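You operate a simulated robot arm through the tools that you are given. There is no shell and no other tool.

You are at the controls of a simulated robot arm. One attempt, no reset.

JOB
Put things in order on the machine end of the tool bench. At the end: the silver round block from the machine end of the tool bench stands on top of the brown long carton (marked "SOUTH"); the gold small brass cup from the machine end of the tool bench stands where the silver round block stood; the gold bolt stands where the gold small brass cup stood; the clear new bowl stands where the gold bolt stood; whatever was shut is shut again. Leave all else as you found it, and nothing knocked over.

The check looks at the end state, three seconds after you hand in, the way a careful person would. Anything else that was tipped, shoved, dropped, spilled or broken makes it a failure.

ROBOT AND FRAMES
A 7-joint arm with a two-finger gripper, fixed in place. Base frame: the origin is at the foot of the arm, x ahead of it, y to its left, z up; the work surface is at about z = 0. Units: mm, rad, N and s.
With the tool pointing down near the work surface it reaches from about 160 to 380 mm from the base axis. Its first joint turns from -1.257 to 1.257 rad. Payload 0.6 kg.
Tool frame: the origin (TCP) lies between the finger pads and is the grasp point; the fingertips stand 22 mm ahead of it; z points along the fingers, y is the line along which they close. The gripper opens to 92 mm. The gripper's body begins 65 mm behind the TCP.
Orientation is that of the tool frame in the base frame, as a unit quaternion [x, y, z, w]. With the fingers straight down and closing along the base's y, the tool's x points along the base's -x, its y along +y and its z along -z.

CONTROLS
- The arm moves only by the tool servo_tool. Its argument "plan" is a list that holds one entry, the list of rows, each a list of 7 numbers: the turn, a rotation vector about the tool's x, y, z in units of 6 degrees (1.0 is 6 degrees), then the shift along the tool's x, y, z in units of 25 mm (1.0 is 25 mm), then the gripper command, from -1 (fully open) to 1 (shut), values between in proportion. In form: [[[wx, wy, wz, dx, dy, dz, grip], ...]]. A call has 1 to 20 rows; each row shifts and turns the commanded pose from where the row before left it, along the tool's axes as they then stand. A call with a number of a shift or a turn outside -1 to 1 is refused whole. Rows are played at 5 a second. More than 50 mm and 0.15 rad between two rows, or a gripper value outside its range, and nothing of the call is played. Where a pose cannot be reached the arm comes as near as it can. A force on the tool above 40 N (or 10 N above the force at the start of the call, whichever is more), or a blocked arm, ends the call early, and 0.2 s more pass. The fingers move at their own pace and stop on an object; they squeeze with about 26 N. The grip force told is the motor's: it shows also when the fingers shut on nothing. Time passes only in rows, and 0.2 s behind the last, so rows that do not move let the fingers close. It gives the time, the measured TCP pose, the force on the tool (base axes), the opening and the grip force at its end, in the units of the frame above (readings bear some noise), with the torque about the TCP (base axes, N m) and any sound that the robot's microphone picked up.
- Cameras (640 x 400 px; columns grow to the right, rows downward): "scene" is fixed at [50.8, -281.7, 393.3]; the picture's right is [0.82, -0.57, 0.00], its down [-0.35, -0.50, -0.79] and it looks along [0.46, 0.65, -0.61] (base axes); focal length 214 px, centre (320, 200). "wrist" rides on the gripper at [71, 19, -102] in the tool frame; the picture's right is [-0.26, 0.97, 0.00], its down [-0.75, -0.20, -0.62] and it looks along [-0.60, -0.16, 0.78] (tool axes); focal length 280 px, centre (320, 200). There is no depth. A picture from a camera that has moved, and an enlarged one, comes with that camera's place and axes in the base frame and with its lens. The place of the scene camera against the robot may be out by one fixed shift of up to 18 mm in any direction.
- get_image(camera): a new picture of that camera. No time passes.
- enlarge(camera, box): a new picture of the part [left, top, right, bottom] of that camera's present view, enlarged. No time passes.
- finish_job(): hands the job in; it is judged then, once.

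Nothing tells you positions but the pictures and the camera data. Unless the task says otherwise, let go and move clear before handing in.

The tools are called after "Request:" as name(argument=value, ...) on one line, values as JSON. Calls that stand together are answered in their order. servo_tool: Moves the arm, as the interface text tells. Its arguments: {"type":"object","properties":{"plan":{"type":"array"}},"required":["plan"]} The other tools are called the same way: get_image (camera) takes a picture; enlarge (camera, box) takes an enlarged picture of a part of a camera's view; finish_job () hands the job in.

At the start:

```text
t: 0.0
position: [203.5, 14.2, 328.3]
tool_rot: [0.0, 1.0, 0.0, 0.0]
wrist_force: [0.2, 0.1, 0.9]
wrist_torque: [-0.03, 0.01, 0.01]
gripper_width: 91.8
finger_force: 0.0
```

scene: 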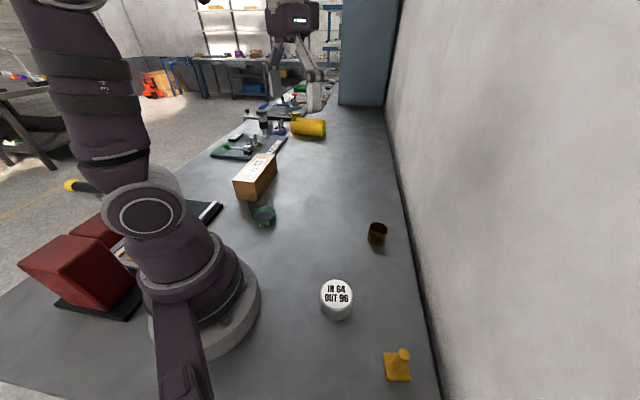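
wrist: 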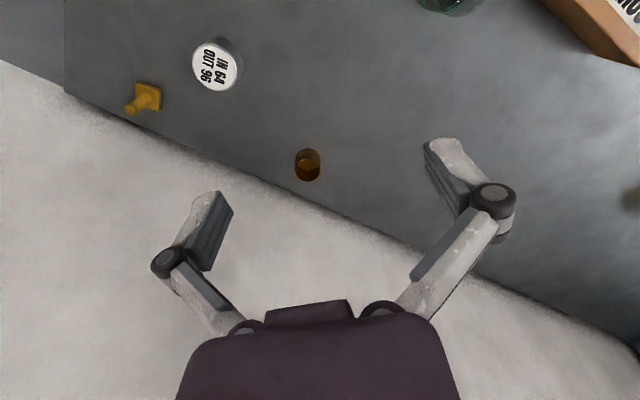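

I see the silver block, gold cup, gold bolt, the brown carton and a clear bowl near the carton. I'll enlarge the views before moving.

Request:
enlarge(camera="scene", box=[300, 200, 460, 400])

Request:
enlarge(camera="scene", box=[180, 80, 340, 240])

Request:
enlarge(camera="wrist", box=[100, 0, 420, 200])

Request:
enlarge(camera="wrist", box=[400, 0, 640, 220])

Request:
enlarge(camera="scene", box=[0, 180, 240, 340])

```text
2.00 times, centred on (380, 300) of scene
camera zoom: at [50.8, -281.7, 393.3], right [0.82, -0.57, 0.0], down [-0.35, -0.5, -0.79], along [0.46, 0.65, -0.61], focal length 429 px, centre (200, 0)
```

zoom: 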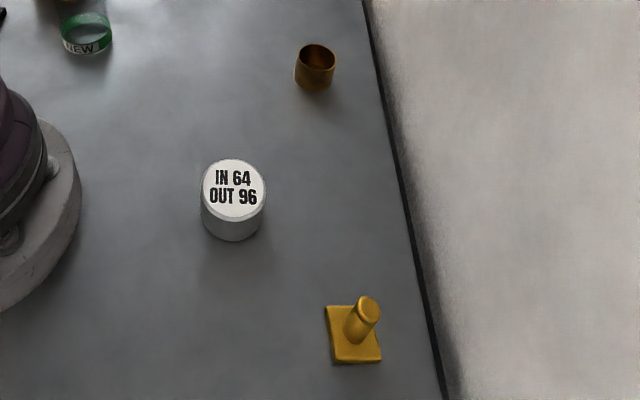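

```text
2.50 times, centred on (260, 160) of scene
camera zoom: at [50.8, -281.7, 393.3], right [0.82, -0.57, 0.0], down [-0.35, -0.5, -0.79], along [0.46, 0.65, -0.61], focal length 536 px, centre (470, 300)
```

zoom: 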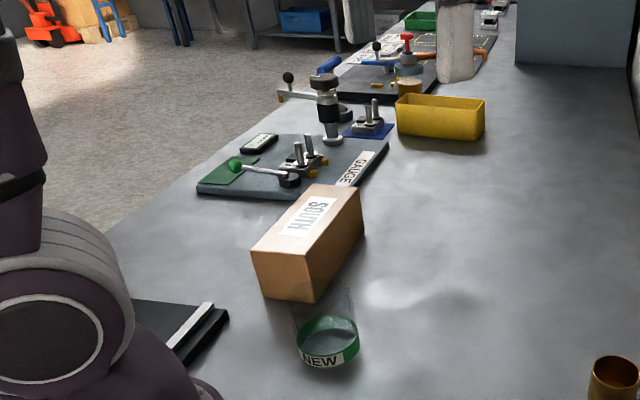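

```text
2.00 times, centred on (260, 100) of wrist
camera zoom: at [132.3, 33.2, 429.6], right [0.26, 0.97, 0.0], down [0.75, -0.2, 0.62], along [0.6, -0.16, -0.78], focal length 561 px, centre (440, 400)
```

zoom: 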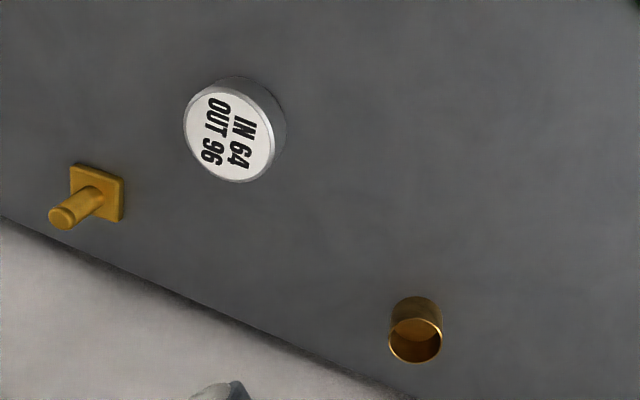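

```text
1.82 times, centred on (520, 110) of wrist
camera zoom: at [132.3, 33.2, 429.6], right [0.26, 0.97, 0.0], down [0.75, -0.2, 0.62], along [0.6, -0.16, -0.78], focal length 510 px, centre (-44, 364)
```

zoom: 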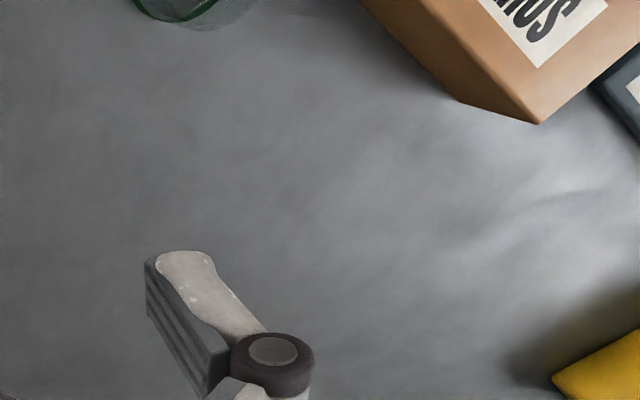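

```text
2.50 times, centred on (120, 260) of scene
camera zoom: at [50.8, -281.7, 393.3], right [0.82, -0.57, 0.0], down [-0.35, -0.5, -0.79], along [0.46, 0.65, -0.61], focal length 536 px, centre (820, 50)
```

zoom: 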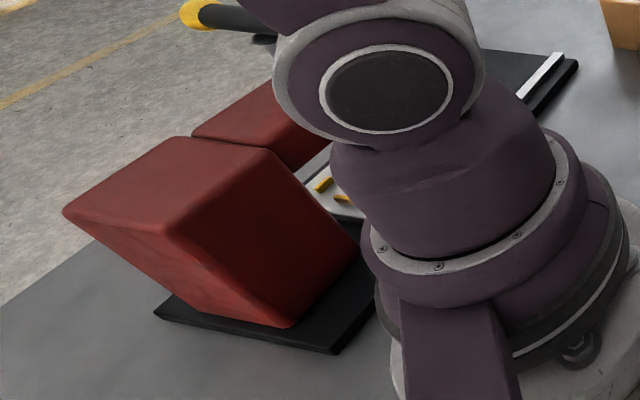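

The silver block is near (187,-130), the bolt near (205,-264), the cup near (367,-65), the bowl near (170,136) and the carton near (200,290). I'll swing left at height so the wrist camera can look at the bowl and the carton.

Request:
servo_tool(plan=[[[0, 0, 0, 0.557, 0.84, 0, -1], [0, 0, 0, 0.557, 0.84, 0, -1], [0, 0, 0, 0.557, 0.84, 0, -1], [0, 0, 0, 0.557, 0.84, 0, -1], [0, 0, 0, 0.557, 0.84, 0, -1], [0, 0, 0, 0.557, 0.84, 0, -1], [0, 0, -0.94, 0, 0, 0, -1], [0, 0, -0.94, 0, 0, 0, -1], [0, 0, -0.94, 0, 0, 0, -1], [0, 0, -0.94, 0, 0, 0, -1], [0, 0, -0.94, 0, 0, 0, -1], [0, 0, -0.94, 0, 0, 0, -1], [0, 0, -0.94, 0, 0, 0, -1], [0, 0, -0.94, 0, 0, 0, -1], [0, 0, 0, 0, 0, 0, -1]]])

Request:
get_image(camera="wrist")

Request:
get_image(camera="scene")

```text
t: 3.2
position: [119.3, 139.5, 328.6]
tool_rot: [-0.384, 0.923, 0.0, 0.0]
wrist_force: [0.3, -0.3, 0.3]
wrist_torque: [0.0, 0.01, 0.01]
gripper_width: 91.9
finger_force: 0.1
```

```text
taken
camera wrist: at [56.4, 103.2, 429.4], right [-0.5, 0.87, 0.0], down [0.68, 0.39, 0.63], along [0.54, 0.31, -0.78], focal length 280 px, centre (320, 200)
```

wrist: 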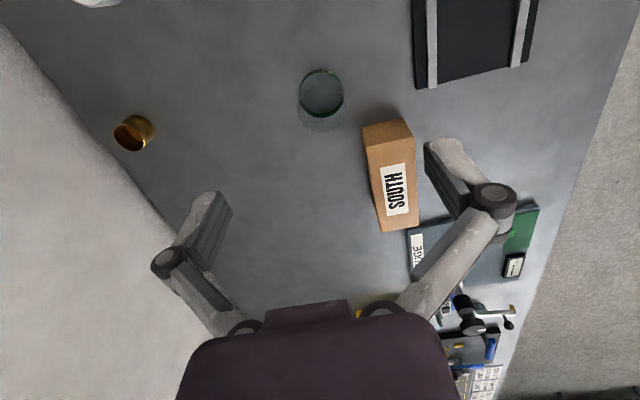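

```text
taken
```

scene: 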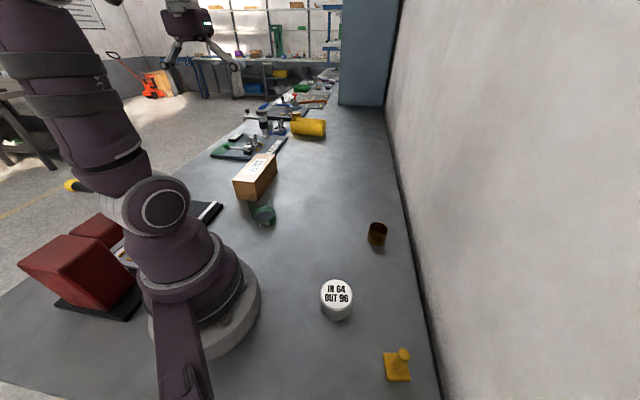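

Request:
enlarge(camera="wrist", box=[270, 40, 430, 140])

Request:
enlarge(camera="wrist", box=[340, 100, 500, 250])

Request:
enlarge(camera="scene", box=[225, 140, 305, 240])

Request:
enlarge(camera="wrist", box=[60, 80, 220, 180])

```text
4.00 times, centred on (350, 90) of wrist
camera zoom: at [56.4, 103.2, 429.4], right [-0.5, 0.87, 0.0], down [0.68, 0.39, 0.63], along [0.54, 0.31, -0.78], focal length 1122 px, centre (200, 640)
```

zoom: 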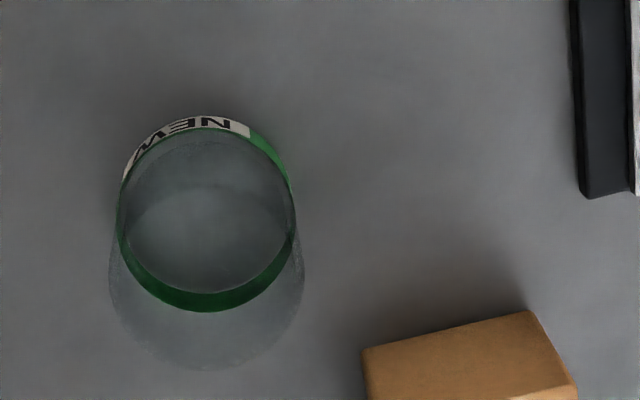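

```text
2.67 times, centred on (420, 175) of wrist
camera zoom: at [56.4, 103.2, 429.4], right [-0.5, 0.87, 0.0], down [0.68, 0.39, 0.63], along [0.54, 0.31, -0.78], focal length 748 px, centre (53, 267)
```

zoom: 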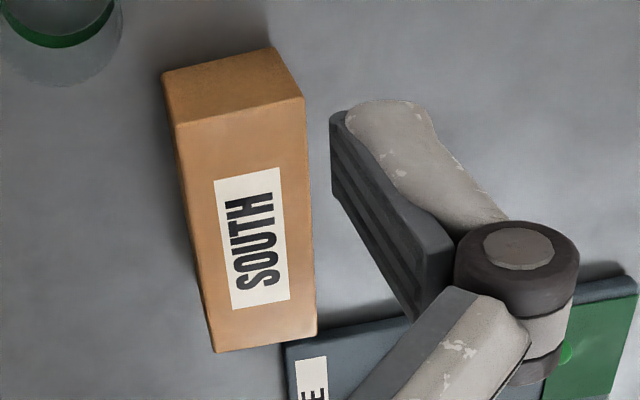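

```text
4.00 times, centred on (265, 190) of scene
camera zoom: at [50.8, -281.7, 393.3], right [0.82, -0.57, 0.0], down [-0.35, -0.5, -0.79], along [0.46, 0.65, -0.61], focal length 858 px, centre (540, 240)
```

zoom: 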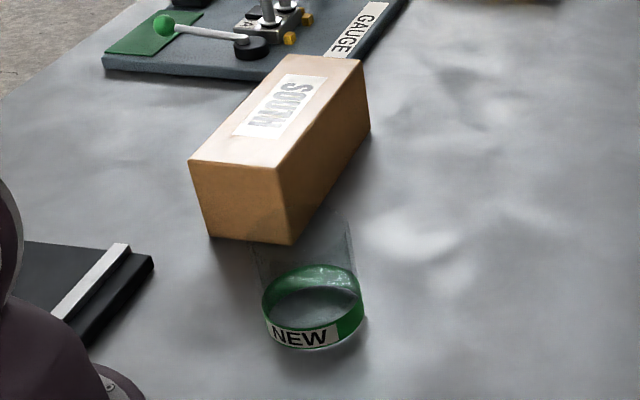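

```text
4.00 times, centred on (140, 130) of wrist
camera zoom: at [56.4, 103.2, 429.4], right [-0.5, 0.87, 0.0], down [0.68, 0.39, 0.63], along [0.54, 0.31, -0.78], focal length 1122 px, centre (1040, 480)
```

zoom: 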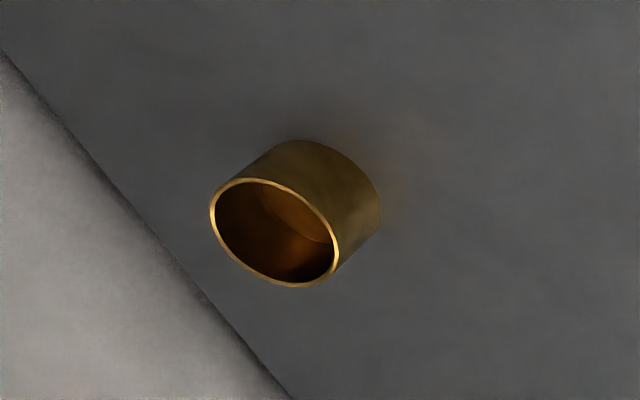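

The bowl is a clear glass about 65 mm wide with a green band at its foot. The carton is about 67 mm high and lies clear of it. Nothing I can see looks shut. I'll go over to the silver block first for a closer look.

Request:
servo_tool(plan=[[[0, 0, 0.94, 0, 0, 0, -1], [0, 0, 0.94, 0, 0, 0, -1], [0, 0, 0.94, 0, 0, 0, -1], [0, 0, 0.94, 0, 0, 0, -1], [0, 0, 0.94, 0, 0, 0, -1], [0, 0, 0.94, 0, 0, 0, -1], [0, 0, 0.94, 0, 0, 0, -1], [0, 0, 0.94, 0, 0, 0, -1], [0, 0, 0, -0.943, -0.8, 0, -1], [0, 0, 0, -0.943, -0.8, 0, -1], [0, 0, 0, -0.943, -0.8, 0, -1], [0, 0, 0, 0, -0.8975, 0, -1], [0, 0, 0, 0, -0.8975, 0, -1], [0, 0, 0, 0, -0.8975, 0, -1], [0, 0, 0, 0, -0.8975, 0, -1], [0, 0, 0, 0, -0.8975, 0, -1], [0, 0, 0, 0, -0.8975, 0, -1], [0, 0, 0, 0, -0.8975, 0, -1], [0, 0, 0, 0, -0.8975, 0, -1]]])

Request:
servo_tool(plan=[[[0, 0, 0.97, 0, 0, 0, -1], [0, 0, 0.97, 0, 0, 0, -1], [0, 0, 0.97, 0, 0, 0, -1], [0, 0, 0.97, 0, 0, 0, -1], [0, 0, 0.97, 0, 0, 0, -1], [0, 0, 0.97, 0, 0, 0, -1], [0, 0, 0, 0, 0, 0, -1]]])

Request:
get_image(camera="wrist")

```text
t: 7.2
position: [191.1, -98.6, 327.5]
tool_rot: [0.0, 1.0, 0.0, 0.0]
wrist_force: [0.7, -0.3, 0.1]
wrist_torque: [0.04, 0.0, 0.02]
gripper_width: 91.9
finger_force: 0.0
```

```text
t: 8.8
position: [191.1, -99.9, 325.7]
tool_rot: [0.301, 0.954, 0.0, -0.001]
wrist_force: [-1.0, -0.9, -0.2]
wrist_torque: [0.0, 0.02, -0.02]
gripper_width: 92.0
finger_force: 0.0
```

```text
taken
camera wrist: at [144.0, -42.9, 429.3], right [0.77, 0.64, 0.0], down [0.5, -0.6, 0.62], along [0.4, -0.48, -0.78], focal length 280 px, centre (320, 200)
```

wrist: 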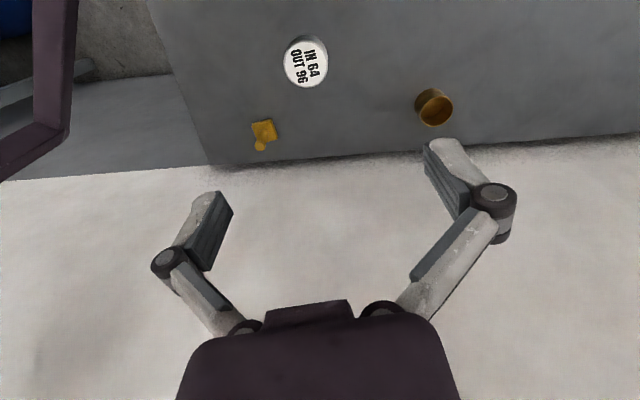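

All three right-hand items are in this view. I'll enlarge each to fix its place and size.

Request:
enlarge(camera="wrist", box=[260, 15, 360, 105])

Request:
enlarge(camera="wrist", box=[230, 100, 310, 170])

Request:
enlarge(camera="wrist", box=[400, 75, 480, 145])

Request:
enlarge(camera="scene", box=[310, 265, 370, 330])

Request:
enlarge(camera="scene", box=[370, 335, 430, 395])

Request:
enlarge(camera="scene", box=[355, 210, 405, 255])

```text
4.44 times, centred on (310, 60) of wrist
camera zoom: at [144.0, -42.9, 429.3], right [0.77, 0.64, 0.0], down [0.5, -0.6, 0.62], along [0.4, -0.48, -0.78], focal length 1246 px, centre (364, 822)
```

zoom: 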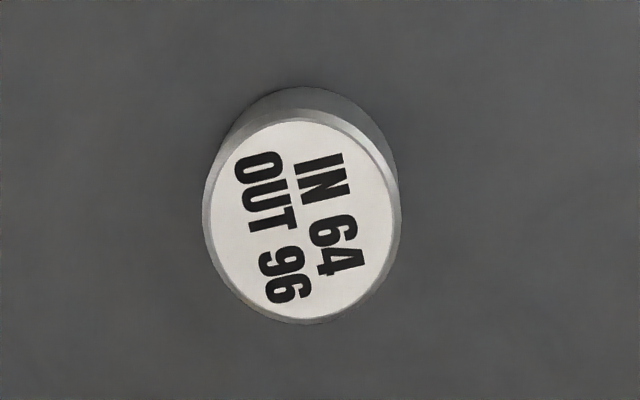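

```text
5.71 times, centred on (270, 135) of wrist
camera zoom: at [144.0, -42.9, 429.3], right [0.77, 0.64, 0.0], down [0.5, -0.6, 0.62], along [0.4, -0.48, -0.78], focal length 1602 px, centre (606, 571)
```

zoom: 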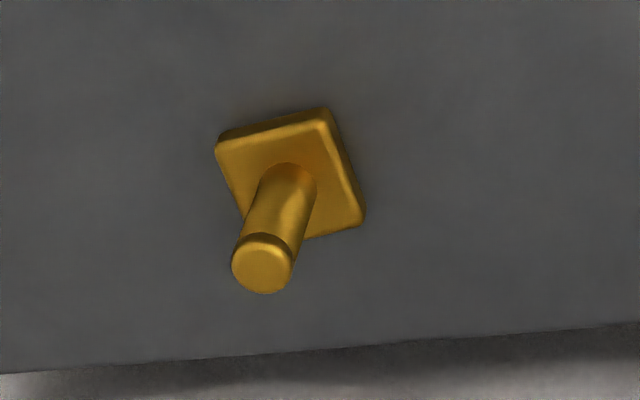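

```text
5.71 times, centred on (440, 110) of wrist
camera zoom: at [144.0, -42.9, 429.3], right [0.77, 0.64, 0.0], down [0.5, -0.6, 0.62], along [0.4, -0.48, -0.78], focal length 1602 px, centre (-366, 714)
```

zoom: 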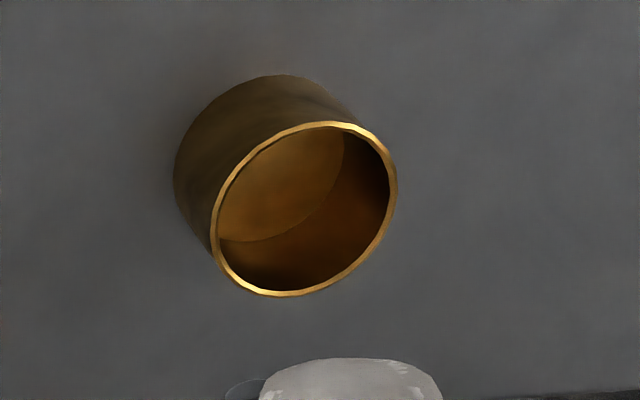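

```text
6.15 times, centred on (340, 298) of scene
camera zoom: at [50.8, -281.7, 393.3], right [0.82, -0.57, 0.0], down [-0.35, -0.5, -0.79], along [0.46, 0.65, -0.61], focal length 1320 px, centre (197, -400)
```

zoom: 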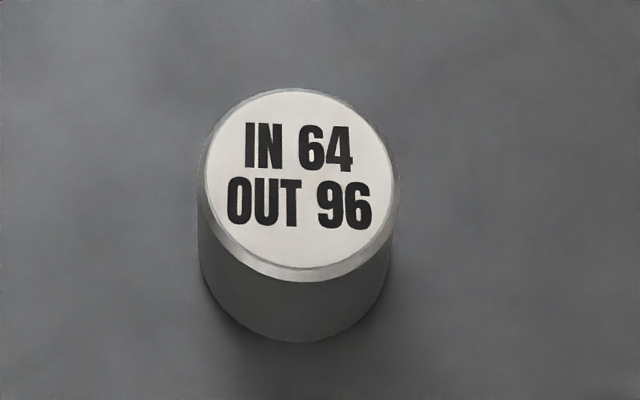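

```text
6.67 times, centred on (400, 365) of scene
camera zoom: at [50.8, -281.7, 393.3], right [0.82, -0.57, 0.0], down [-0.35, -0.5, -0.79], along [0.46, 0.65, -0.61], focal length 1430 px, centre (-213, -900)
```

zoom: 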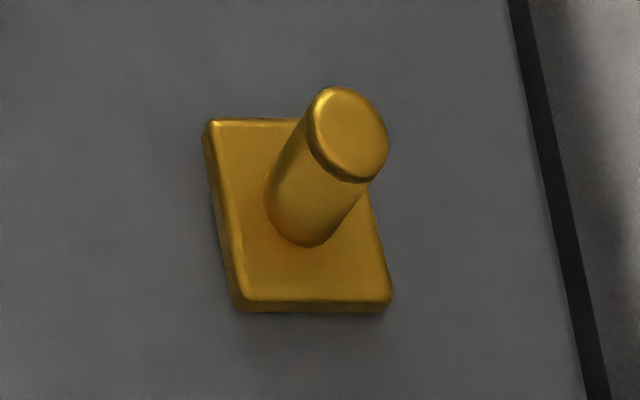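

```text
8.89 times, centred on (380, 232) of scene
camera zoom: at [50.8, -281.7, 393.3], right [0.82, -0.57, 0.0], down [-0.35, -0.5, -0.79], along [0.46, 0.65, -0.61], focal length 1906 px, centre (-213, -89)
```

zoom: 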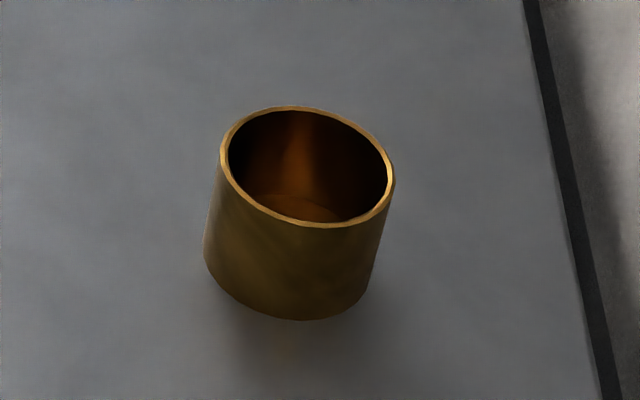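

I take the silver block to be at about (185.5,-122), 58 mm wide and 36 mm high. The cup is near (372,-51.5), 47 mm wide and 30 mm high. The bolt is near (201,-250.5), 55 mm high with a 16 mm stem. I'll descend above the silver block and check again.

Request:
servo_tool(plan=[[[0, 0, 0, -0.34, -0.865, 0.5, -1], [0, 0, 0, 0, 0, 0.94, -1], [0, 0, 0, 0, 0, 0.94, -1], [0, 0, 0, 0, 0, 0.94, -1], [0, 0, 0, 0, 0, 0.94, -1], [0, 0, 0, 0, 0, 0.94, -1], [0, 0, 0, 0, 0, 0.94, -1], [0, 0, 0, 0, 0, 0.94, -1], [0, 0, 0, 0, 0, 0, -1]]])

Request:
get_image(camera="wrist")

Request:
get_image(camera="scene")

```text
t: 10.8
position: [185.4, -123.3, 151.2]
tool_rot: [0.299, 0.954, 0.0, 0.0]
wrist_force: [0.4, 0.3, 0.0]
wrist_torque: [0.04, 0.02, 0.02]
gripper_width: 91.9
finger_force: 0.1
```

```text
taken
camera wrist: at [138.7, -65.6, 253.2], right [0.77, 0.64, 0.0], down [0.5, -0.6, 0.63], along [0.4, -0.48, -0.78], focal length 280 px, centre (320, 200)
```

wrist: 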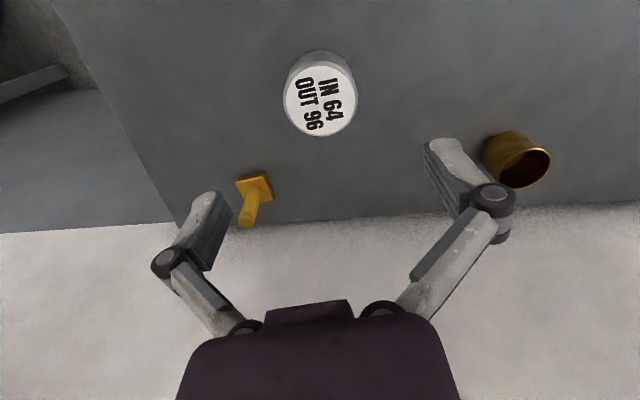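

```text
taken
```

scene: 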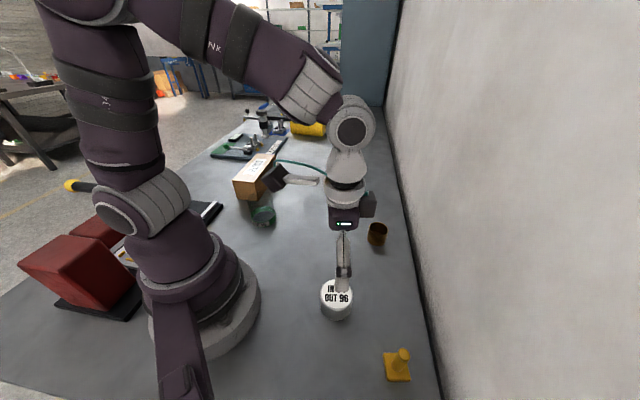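

Request:
enlarge(camera="wrist", box=[260, 30, 380, 150])

Request:
enlarge(camera="wrist", box=[470, 110, 570, 200])

Request:
enlarge(camera="wrist", box=[220, 150, 300, 240])

```text
3.33 times, centred on (320, 90) of wrist
camera zoom: at [138.7, -65.6, 253.2], right [0.77, 0.64, 0.0], down [0.5, -0.6, 0.63], along [0.4, -0.48, -0.78], focal length 935 px, centre (320, 567)
```

zoom: 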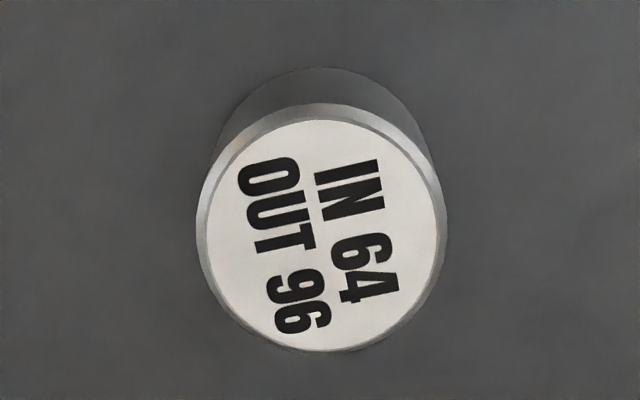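

```text
4.44 times, centred on (520, 155) of wrist
camera zoom: at [138.7, -65.6, 253.2], right [0.77, 0.64, 0.0], down [0.5, -0.6, 0.63], along [0.4, -0.48, -0.78], focal length 1246 px, centre (-569, 400)
```

zoom: 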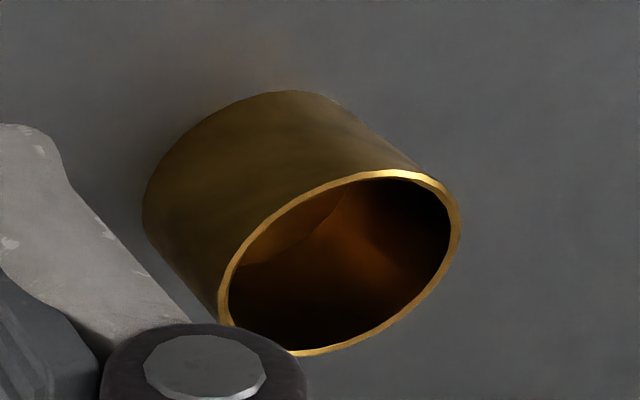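

```text
4.44 times, centred on (260, 195) of wrist
camera zoom: at [138.7, -65.6, 253.2], right [0.77, 0.64, 0.0], down [0.5, -0.6, 0.63], along [0.4, -0.48, -0.78], focal length 1246 px, centre (587, 222)
```

zoom: 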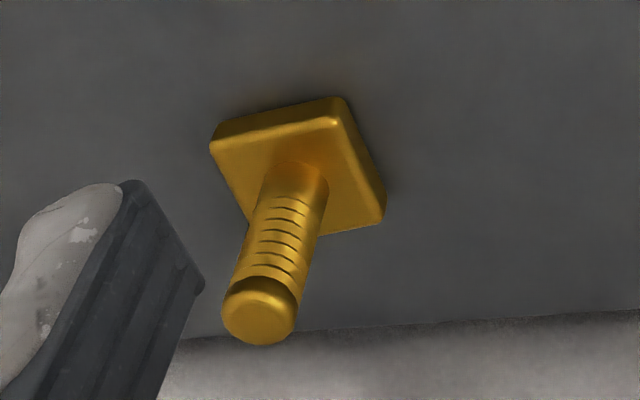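

The silver block checks out at (186.5,-121.8), 37 mm high, and the tool is already above it within 1 mm. I'll go down and grip it.

Request:
servo_tool(plan=[[[0, 0, 0, 0, 0, 0.9, -1], [0, 0, 0, 0, 0, 0.9, -1], [0, 0, 0, 0, 0, 0.9, -1], [0, 0, 0, 0, 0, 0.9, -1], [0, 0, 0, 0, 0, 0.8, -1], [0, 0, 0, 0, 0, 0.6, -1], [0, 0, 0, 0, 0, 0, -1], [0, 0, 0, 0, 0, 0, -1]]])

Request:
get_image(camera="wrist")

Request:
get_image(camera="scene")

```text
t: 12.6
position: [185.5, -121.7, 26.6]
tool_rot: [0.3, 0.954, 0.0, 0.0]
wrist_force: [-0.5, 0.0, 0.0]
wrist_torque: [0.02, -0.02, 0.01]
gripper_width: 91.9
finger_force: 0.0
```

```text
taken
camera wrist: at [138.0, -65.0, 128.0], right [0.77, 0.64, 0.0], down [0.5, -0.6, 0.62], along [0.4, -0.48, -0.78], focal length 280 px, centre (320, 200)
```

wrist: 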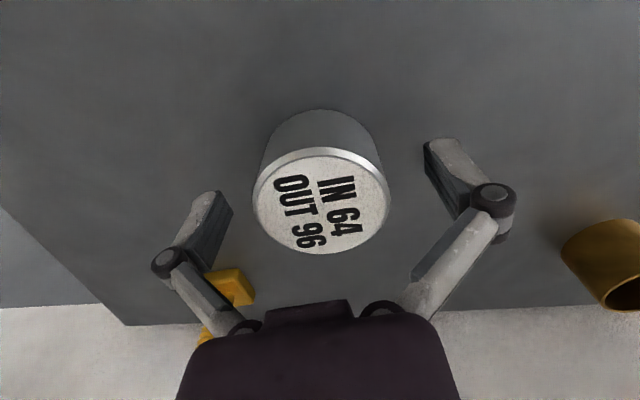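

```text
taken
```

scene: 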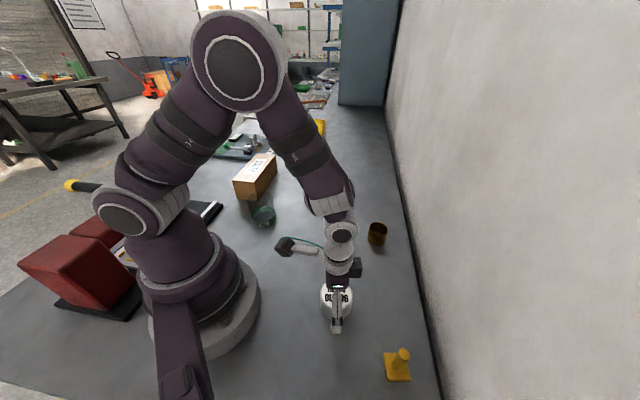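

The fingers straddle the block evenly. I'll close on it and lift slowly.

Request:
servo_tool(plan=[[[0, 0, 0, 0, 0, 0, 1], [0, 0, 0, 0, 0, 0, 1], [0, 0, 0, 0, 0, 0, 1], [0, 0, 0, 0, 0, 0, 1], [0, 0, 0, 0, 0, 0, 1]]])

Request:
servo_tool(plan=[[[0, 0, 0, 0, 0, -0.2, 1], [0, 0, 0, 0, 0, -0.4, 1], [0, 0, 0, 0, 0, -0.8, 1], [0, 0, 0, 0, 0, -0.9, 1], [0, 0, 0, 0, 0, -0.9, 1], [0, 0, 0, 0, 0, -0.9, 1], [0, 0, 0, 0, 0, -0.9, 1], [0, 0, 0, 0, 0, 0, 1]]])

Request:
get_image(camera="wrist")

```text
t: 13.8
position: [184.7, -121.7, 25.8]
tool_rot: [0.3, 0.954, 0.0, 0.0]
wrist_force: [-1.3, 0.0, 11.0]
wrist_torque: [-0.02, 0.0, -0.01]
gripper_width: 57.4
finger_force: 26.4
```

```text
t: 15.6
position: [184.2, -123.8, 150.7]
tool_rot: [0.3, 0.954, -0.001, 0.0]
wrist_force: [0.7, -0.5, -1.7]
wrist_torque: [-0.02, -0.01, -0.01]
gripper_width: 57.0
finger_force: 26.2
```

```text
taken
camera wrist: at [137.7, -66.5, 252.9], right [0.77, 0.64, 0.0], down [0.5, -0.6, 0.62], along [0.4, -0.48, -0.78], focal length 280 px, centre (320, 200)
```

wrist: 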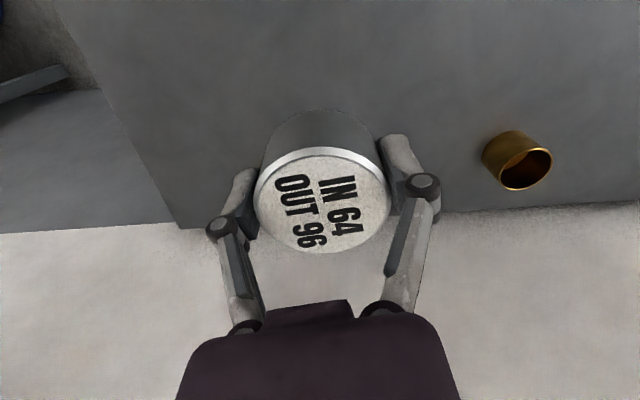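

The block is held firmly. From the pictures the carton is about 66 mm wide, its top is at z≈65, and its near end is centred at (163,281). I'll carry the block round the base at height to above the carton's near half.

Request:
servo_tool(plan=[[[0, 0, 0, 0, 0, -1, 1], [0, 0, 0, 0, 0, -1, 1], [0, 0, -0.917, 0.041, 0.851, 0, 1], [0, 0, -0.917, 0.041, 0.851, 0, 1], [0, 0, -0.917, 0.041, 0.851, 0, 1], [0, 0, -0.917, 0.041, 0.851, 0, 1], [0, 0, -0.917, 0.041, 0.851, 0, 1], [0, 0, -0.917, 0.041, 0.851, 0, 1], [0, 0, -0.917, 0.041, 0.851, 0, 1], [0, 0, -0.917, 0.041, 0.851, 0, 1], [0, 0, -0.917, 0.041, 0.851, 0, 1], [0, 0, -0.917, 0.041, 0.851, 0, 1], [0, 0, -0.917, 0.041, 0.851, 0, 1], [0, 0, -0.917, 0.041, 0.851, 0, 1], [0, 0, -0.917, 0.041, 0.851, 0, 1], [0, 0, -0.917, 0.041, 0.851, 0, 1], [0, 0, -0.917, 0.041, 0.851, 0, 1], [0, 0, -0.917, 0.041, 0.851, 0, 1], [0, 0, 0, 0, 0, 0, 1]]])

Request:
get_image(camera="wrist")

Request:
enlarge(camera="wrist", box=[380, 0, 640, 160])

```text
t: 19.6
position: [136.7, 182.9, 200.2]
tool_rot: [-0.447, 0.895, 0.0, 0.0]
wrist_force: [-0.5, 0.7, -2.3]
wrist_torque: [0.03, 0.02, -0.02]
gripper_width: 57.2
finger_force: 26.0
```

```text
taken
camera wrist: at [79.1, 138.7, 302.1], right [-0.62, 0.79, 0.0], down [0.62, 0.48, 0.63], along [0.49, 0.39, -0.78], focal length 280 px, centre (320, 200)
```

wrist: 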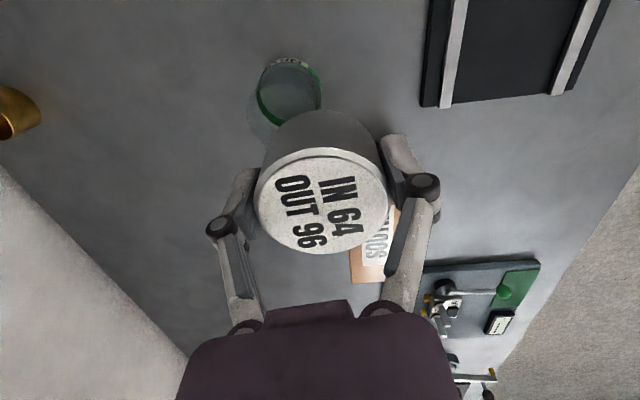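

```text
2.46 times, centred on (510, 80) of wrist
camera zoom: at [79.1, 138.7, 302.1], right [-0.62, 0.79, 0.0], down [0.62, 0.48, 0.63], along [0.49, 0.39, -0.78], focal length 690 px, centre (-148, 495)
```

zoom: 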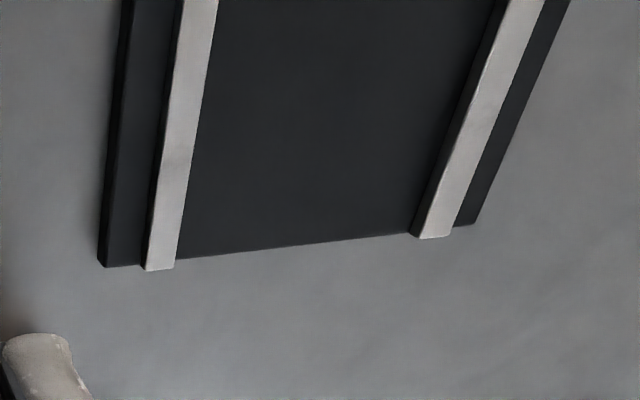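

The block hides part of the carton, but two earlier views agree on the carton's position. I'll move out above its near half while still high, then check.

Request:
servo_tool(plan=[[[0, 0, 0, -0.772, 0.174, 0, 1], [0, 0, 0, -0.772, 0.174, 0, 1], [0, 0, 0, -0.772, 0.174, 0, 1], [0, 0, 0, -0.772, 0.174, 0, 1], [0, 0, 0, -0.772, 0.174, 0, 1], [0, 0, 0, -0.772, 0.174, 0, 1], [0, 0, 0, -0.772, 0.174, 0, 1], [0, 0, 0, 0, 0, 0, 1], [0, 0, 0, 0, 0, 0, 1]]])

Request:
get_image(camera="wrist")

Request:
get_image(camera="scene")

Request:
enlarge(camera="scene", box=[205, 80, 325, 230])

Request:
enlarge(camera="wrist", box=[240, 0, 440, 140])

```text
t: 21.6
position: [190.6, 302.9, 197.9]
tool_rot: [-0.446, 0.895, 0.0, 0.0]
wrist_force: [-0.9, 0.1, -2.0]
wrist_torque: [-0.01, 0.0, -0.01]
gripper_width: 57.4
finger_force: 25.8
out of reach, approached as far as the arm can: row 7
```

```text
taken
camera wrist: at [132.8, 258.8, 299.7], right [-0.61, 0.79, 0.0], down [0.62, 0.48, 0.62], along [0.49, 0.38, -0.78], focal length 280 px, centre (320, 200)
```

wrist: 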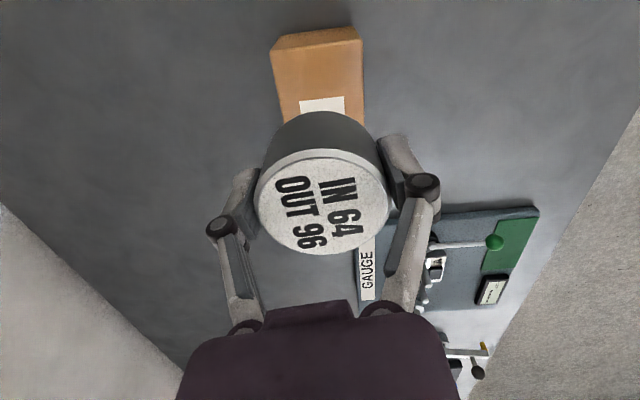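

```text
taken
```

scene: 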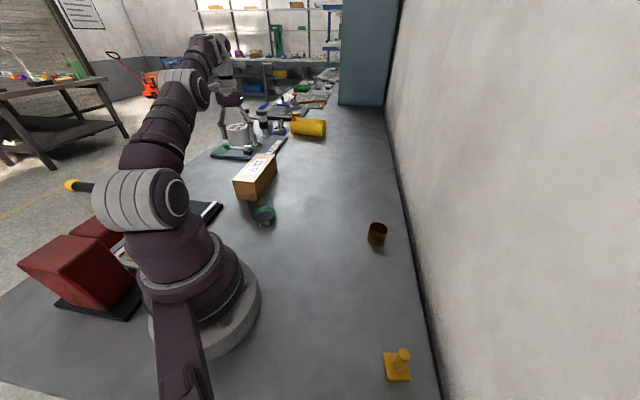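

```text
2.67 times, centred on (265, 155) of scene
camera zoom: at [50.8, -281.7, 393.3], right [0.82, -0.57, 0.0], down [-0.35, -0.5, -0.79], along [0.46, 0.65, -0.61], focal length 572 px, centre (467, 320)
```

zoom: 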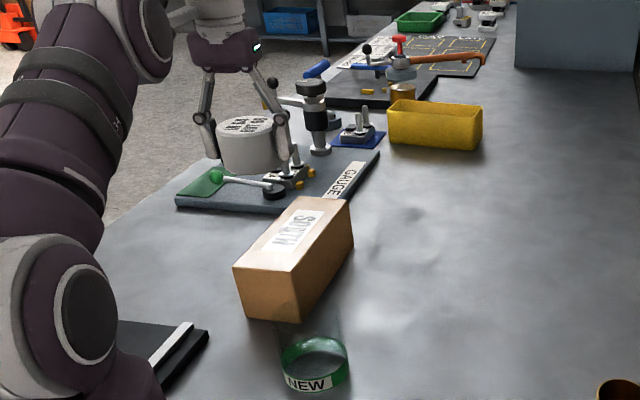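

```text
2.86 times, centred on (340, 70) of wrist
camera zoom: at [132.8, 258.8, 299.7], right [-0.61, 0.79, 0.0], down [0.62, 0.48, 0.62], along [0.49, 0.38, -0.78], focal length 801 px, centre (263, 571)
```

zoom: 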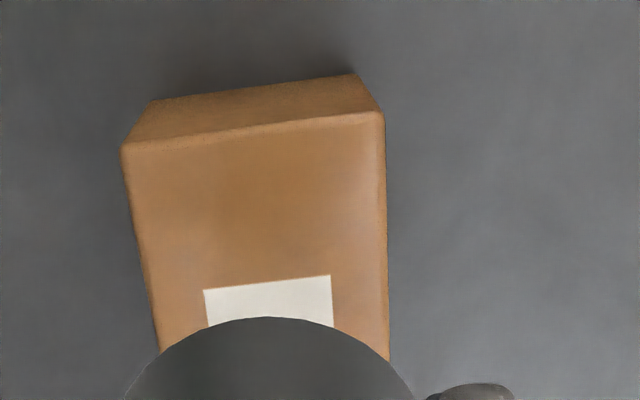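

The arm reached its radial limit at this height, but the block is already over the carton's centreline, about 34 mm in from the end. I'll lower it partway and check the position again.

Request:
servo_tool(plan=[[[0, 0, 0, 0, 0, 0.8, 1], [0, 0, 0, 0, 0, 0.8, 1], [0, 0, 0, 0, 0, 0.8, 1], [0, 0, 0, 0, 0, 0.6, 1], [0, 0, 0, 0, 0, 0, 1], [0, 0, 0, 0, 0, 0, 1]]])

Request:
get_image(camera="wrist")

Request:
enlarge(camera="scene", box=[205, 80, 325, 230])

```text
t: 23.0
position: [190.6, 302.6, 123.3]
tool_rot: [-0.447, 0.895, 0.0, 0.0]
wrist_force: [-0.6, 0.5, -2.7]
wrist_torque: [-0.03, 0.0, -0.02]
gripper_width: 57.1
finger_force: 25.9
```

```text
taken
camera wrist: at [132.9, 258.5, 224.6], right [-0.61, 0.79, 0.0], down [0.62, 0.48, 0.63], along [0.49, 0.38, -0.78], focal length 280 px, centre (320, 200)
```

wrist: 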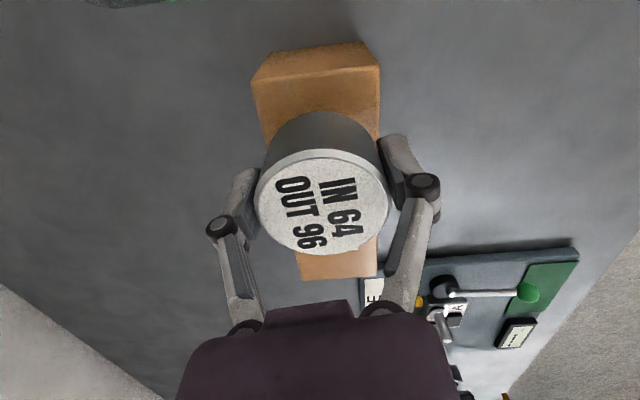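

```text
2.67 times, centred on (265, 155) of scene
camera zoom: at [50.8, -281.7, 393.3], right [0.82, -0.57, 0.0], down [-0.35, -0.5, -0.79], along [0.46, 0.65, -0.61], focal length 572 px, centre (467, 320)
```

zoom: 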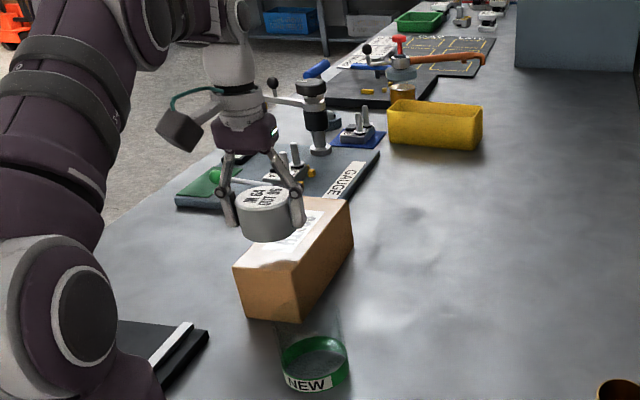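

Everything lines up. I'll shift the block 8 mm further along the carton and come down gradually, watching the force for contact.

Request:
servo_tool(plan=[[[0, 0, 0, -0.16, -0.03, 0.2, 1], [0, 0, 0, -0.16, -0.02, 0.2, 1], [0, 0, 0, 0, 0, 0.2, 1], [0, 0, 0, 0, 0, 0.2, 1], [0, 0, 0, 0, 0, 0, 1], [0, 0, 0, 0, 0, 0, 1]]])

Request:
enlarge(camera="scene", box=[225, 130, 295, 210])

Request:
get_image(camera="wrist")

```text
t: 24.4
position: [195.8, 309.9, 104.8]
tool_rot: [-0.447, 0.895, 0.0, 0.0]
wrist_force: [0.7, -0.3, -0.9]
wrist_torque: [-0.03, 0.04, 0.0]
gripper_width: 57.3
finger_force: 26.0
```

```text
5.00 times, centred on (260, 170) of scene
camera zoom: at [50.8, -281.7, 393.3], right [0.82, -0.57, 0.0], down [-0.35, -0.5, -0.79], along [0.46, 0.65, -0.61], focal length 1072 px, centre (620, 350)
```

zoom: 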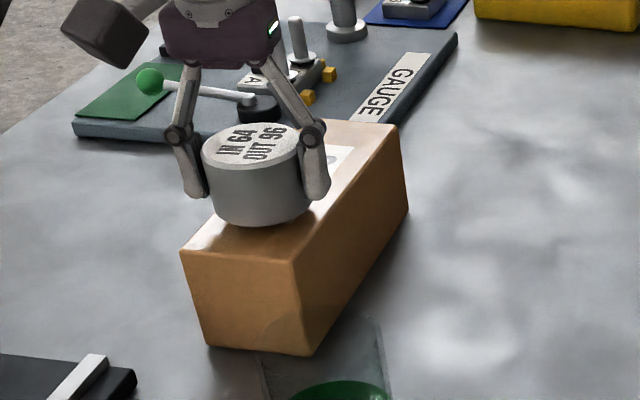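

```text
taken
camera wrist: at [138.9, 264.5, 205.4], right [-0.61, 0.79, 0.0], down [0.62, 0.48, 0.63], along [0.49, 0.38, -0.78], focal length 280 px, centre (320, 200)
```

wrist: 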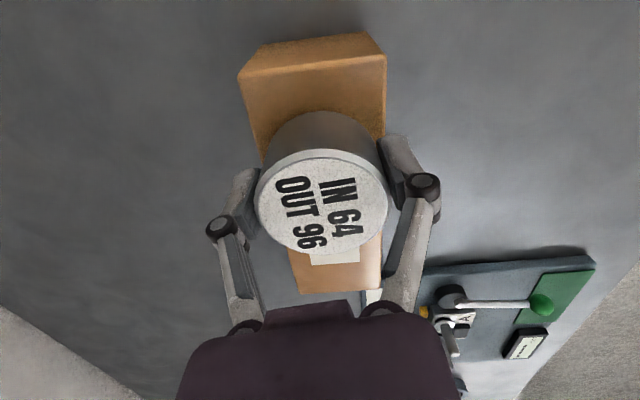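

The block is centred on the carton, about 42 mm in from the near end. I'll continue down in 2 mm steps.

Request:
servo_tool(plan=[[[0, 0, 0, 0, 0, 0.08, 1], [0, 0, 0, 0, 0, 0.08, 1], [0, 0, 0, 0, 0, 0, 1]]])

Request:
servo_tool(plan=[[[0, 0, 0, 0, 0, 0.06, 1], [0, 0, 0, 0, 0, 0.06, 1], [0, 0, 0, 0, 0, 0, 1]]])

Request:
enlarge(camera="scene", box=[225, 130, 295, 210])

```text
t: 25.2
position: [196.6, 308.8, 99.2]
tool_rot: [-0.447, 0.894, 0.0, -0.001]
wrist_force: [0.5, -0.8, -2.3]
wrist_torque: [0.0, 0.0, 0.0]
gripper_width: 56.9
finger_force: 25.8
```

```text
t: 26.0
position: [197.7, 308.6, 96.4]
tool_rot: [-0.447, 0.894, 0.0, 0.0]
wrist_force: [0.0, 1.1, -2.2]
wrist_torque: [-0.01, 0.01, 0.0]
gripper_width: 57.2
finger_force: 25.5
```

```text
5.00 times, centred on (260, 170) of scene
camera zoom: at [50.8, -281.7, 393.3], right [0.82, -0.57, 0.0], down [-0.35, -0.5, -0.79], along [0.46, 0.65, -0.61], focal length 1072 px, centre (620, 350)
```

zoom: 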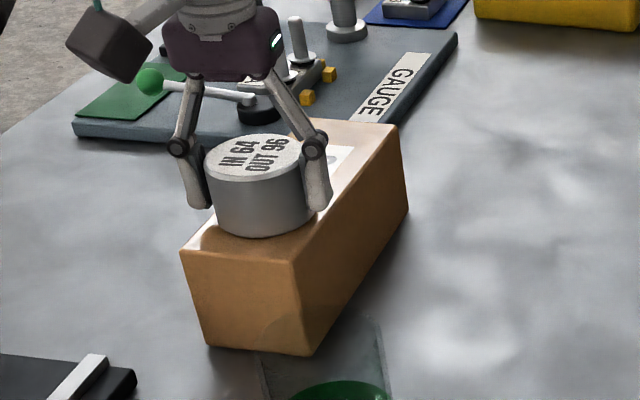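

There's no contact yet and the block's underside is at about z=70. I'll keep going in small steps.

Request:
servo_tool(plan=[[[0, 0, 0, 0, 0, 0.06, 1], [0, 0, 0, 0, 0, 0, 1]]])

Request:
servo_tool(plan=[[[0, 0, 0, 0, 0, 0.06, 1], [0, 0, 0, 0, 0, 0, 1]]])

Request:
enlarge(camera="scene", box=[225, 130, 295, 210])

```text
t: 26.6
position: [196.1, 309.5, 95.3]
tool_rot: [-0.447, 0.895, 0.0, 0.001]
wrist_force: [-1.4, -2.8, 17.8]
wrist_torque: [-0.03, 0.0, 0.05]
gripper_width: 57.4
finger_force: 26.0
```

```text
t: 27.2
position: [197.1, 309.9, 93.8]
tool_rot: [-0.447, 0.895, 0.001, 0.001]
wrist_force: [4.4, 2.7, 16.8]
wrist_torque: [0.14, -0.17, 0.0]
gripper_width: 57.3
finger_force: 25.6
```

```text
5.00 times, centred on (260, 170) of scene
camera zoom: at [50.8, -281.7, 393.3], right [0.82, -0.57, 0.0], down [-0.35, -0.5, -0.79], along [0.46, 0.65, -0.61], focal length 1072 px, centre (620, 350)
```

zoom: 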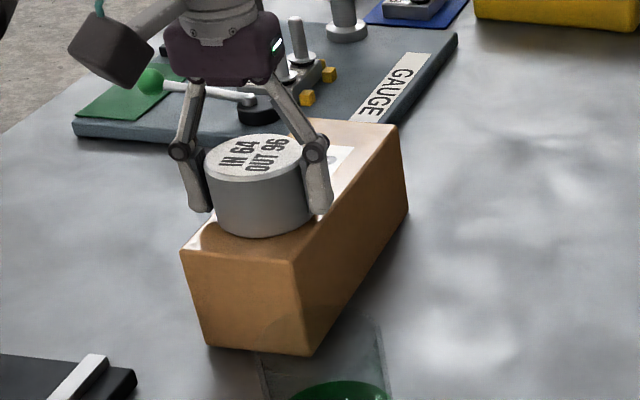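

Contact came at TCP z≈95, so the carton's top is at about z=69. I'll ease off the pressure, open, and rise straight up.

Request:
servo_tool(plan=[[[0, 0, 0, 0, 0, -0.05, 1], [0, 0, 0, 0, 0, 0, 1], [0, 0, 0, 0, 0, 0, 0.2], [0, 0, 0, 0, 0, 0, -0.2], [0, 0, 0, 0, 0, 0, -0.6], [0, 0, 0, 0, 0, 0, -1], [0, 0, 0, 0, 0, 0, -1], [0, 0, 0, 0, 0, 0, -1]]])

Request:
get_image(camera="wrist")

Request:
enlarge(camera="scene", box=[225, 130, 295, 210])

```text
t: 29.0
position: [196.2, 307.7, 94.6]
tool_rot: [-0.446, 0.895, 0.0, 0.0]
wrist_force: [-0.3, 0.1, 0.2]
wrist_torque: [-0.03, 0.01, -0.01]
gripper_width: 92.1
finger_force: 0.0
```

```text
taken
camera wrist: at [138.9, 264.5, 196.4], right [-0.61, 0.79, 0.0], down [0.62, 0.48, 0.63], along [0.49, 0.38, -0.78], focal length 280 px, centre (320, 200)
```

wrist: 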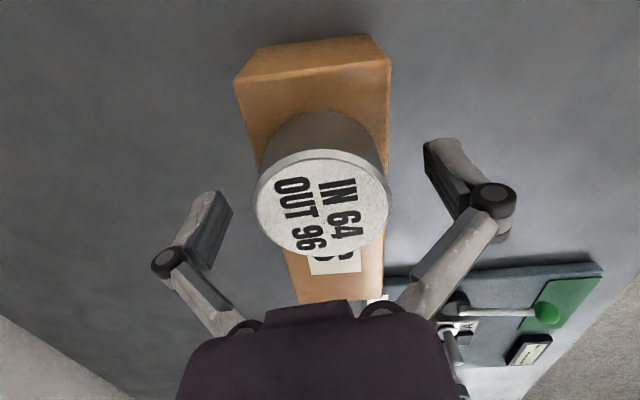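

```text
5.00 times, centred on (260, 170) of scene
camera zoom: at [50.8, -281.7, 393.3], right [0.82, -0.57, 0.0], down [-0.35, -0.5, -0.79], along [0.46, 0.65, -0.61], focal length 1072 px, centre (620, 350)
```

zoom: 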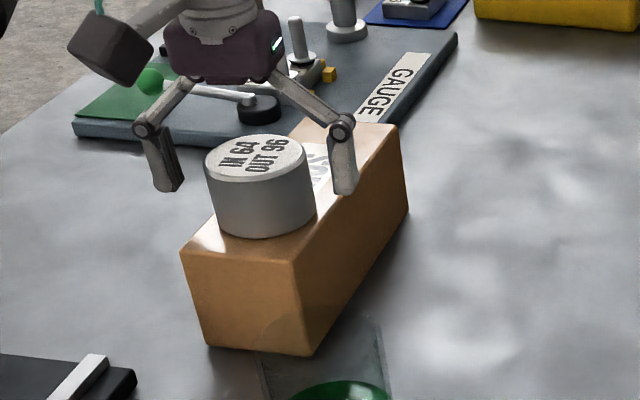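

The block stands on the carton. I'll rise, pull back towards the base, and swing round towards the cup.

Request:
servo_tool(plan=[[[0, 0, 0, 0, 0, -0.5, -1], [0, 0, 0, 0, 0, -0.9, -1], [0, 0, 0, 0, 0, -1, -1], [0, 0, 0, 0.9, 0, -0.3, -1], [0, 0, 0, 0.9, 0, -0.3, -1], [0, 0, 0, 0.9, 0, -0.3, -1], [0, 0, 0, 0.9, 0, -0.3, -1], [0, 0, 0, 0.9, 0, -0.3, -1], [0, 0, 0, 0.9, 0, -0.3, -1], [0, 0, 0, 0, 0, 0, -1]]])

Request:
get_image(camera="wrist")

Request:
get_image(camera="scene")

```text
t: 31.2
position: [115.4, 201.3, 199.9]
tool_rot: [-0.447, 0.894, 0.0, 0.0]
wrist_force: [-0.1, -0.6, -0.1]
wrist_torque: [-0.02, 0.0, 0.03]
gripper_width: 91.7
finger_force: 0.1
```

```text
taken
camera wrist: at [57.4, 156.3, 301.4], right [-0.61, 0.79, 0.0], down [0.62, 0.48, 0.63], along [0.49, 0.38, -0.78], focal length 280 px, centre (320, 200)
```

wrist: 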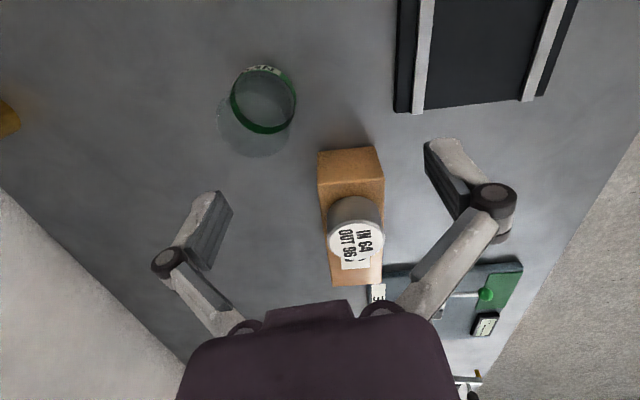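

```text
taken
```

scene: 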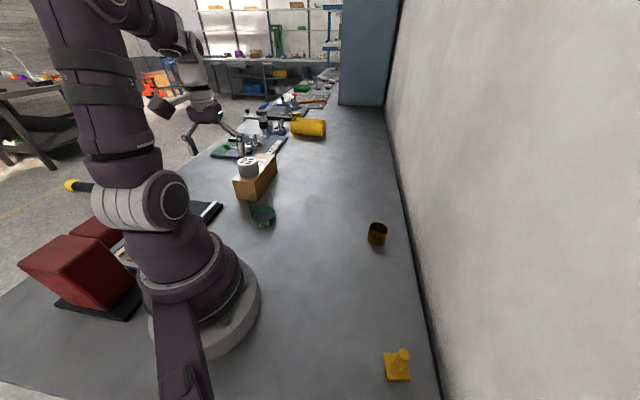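

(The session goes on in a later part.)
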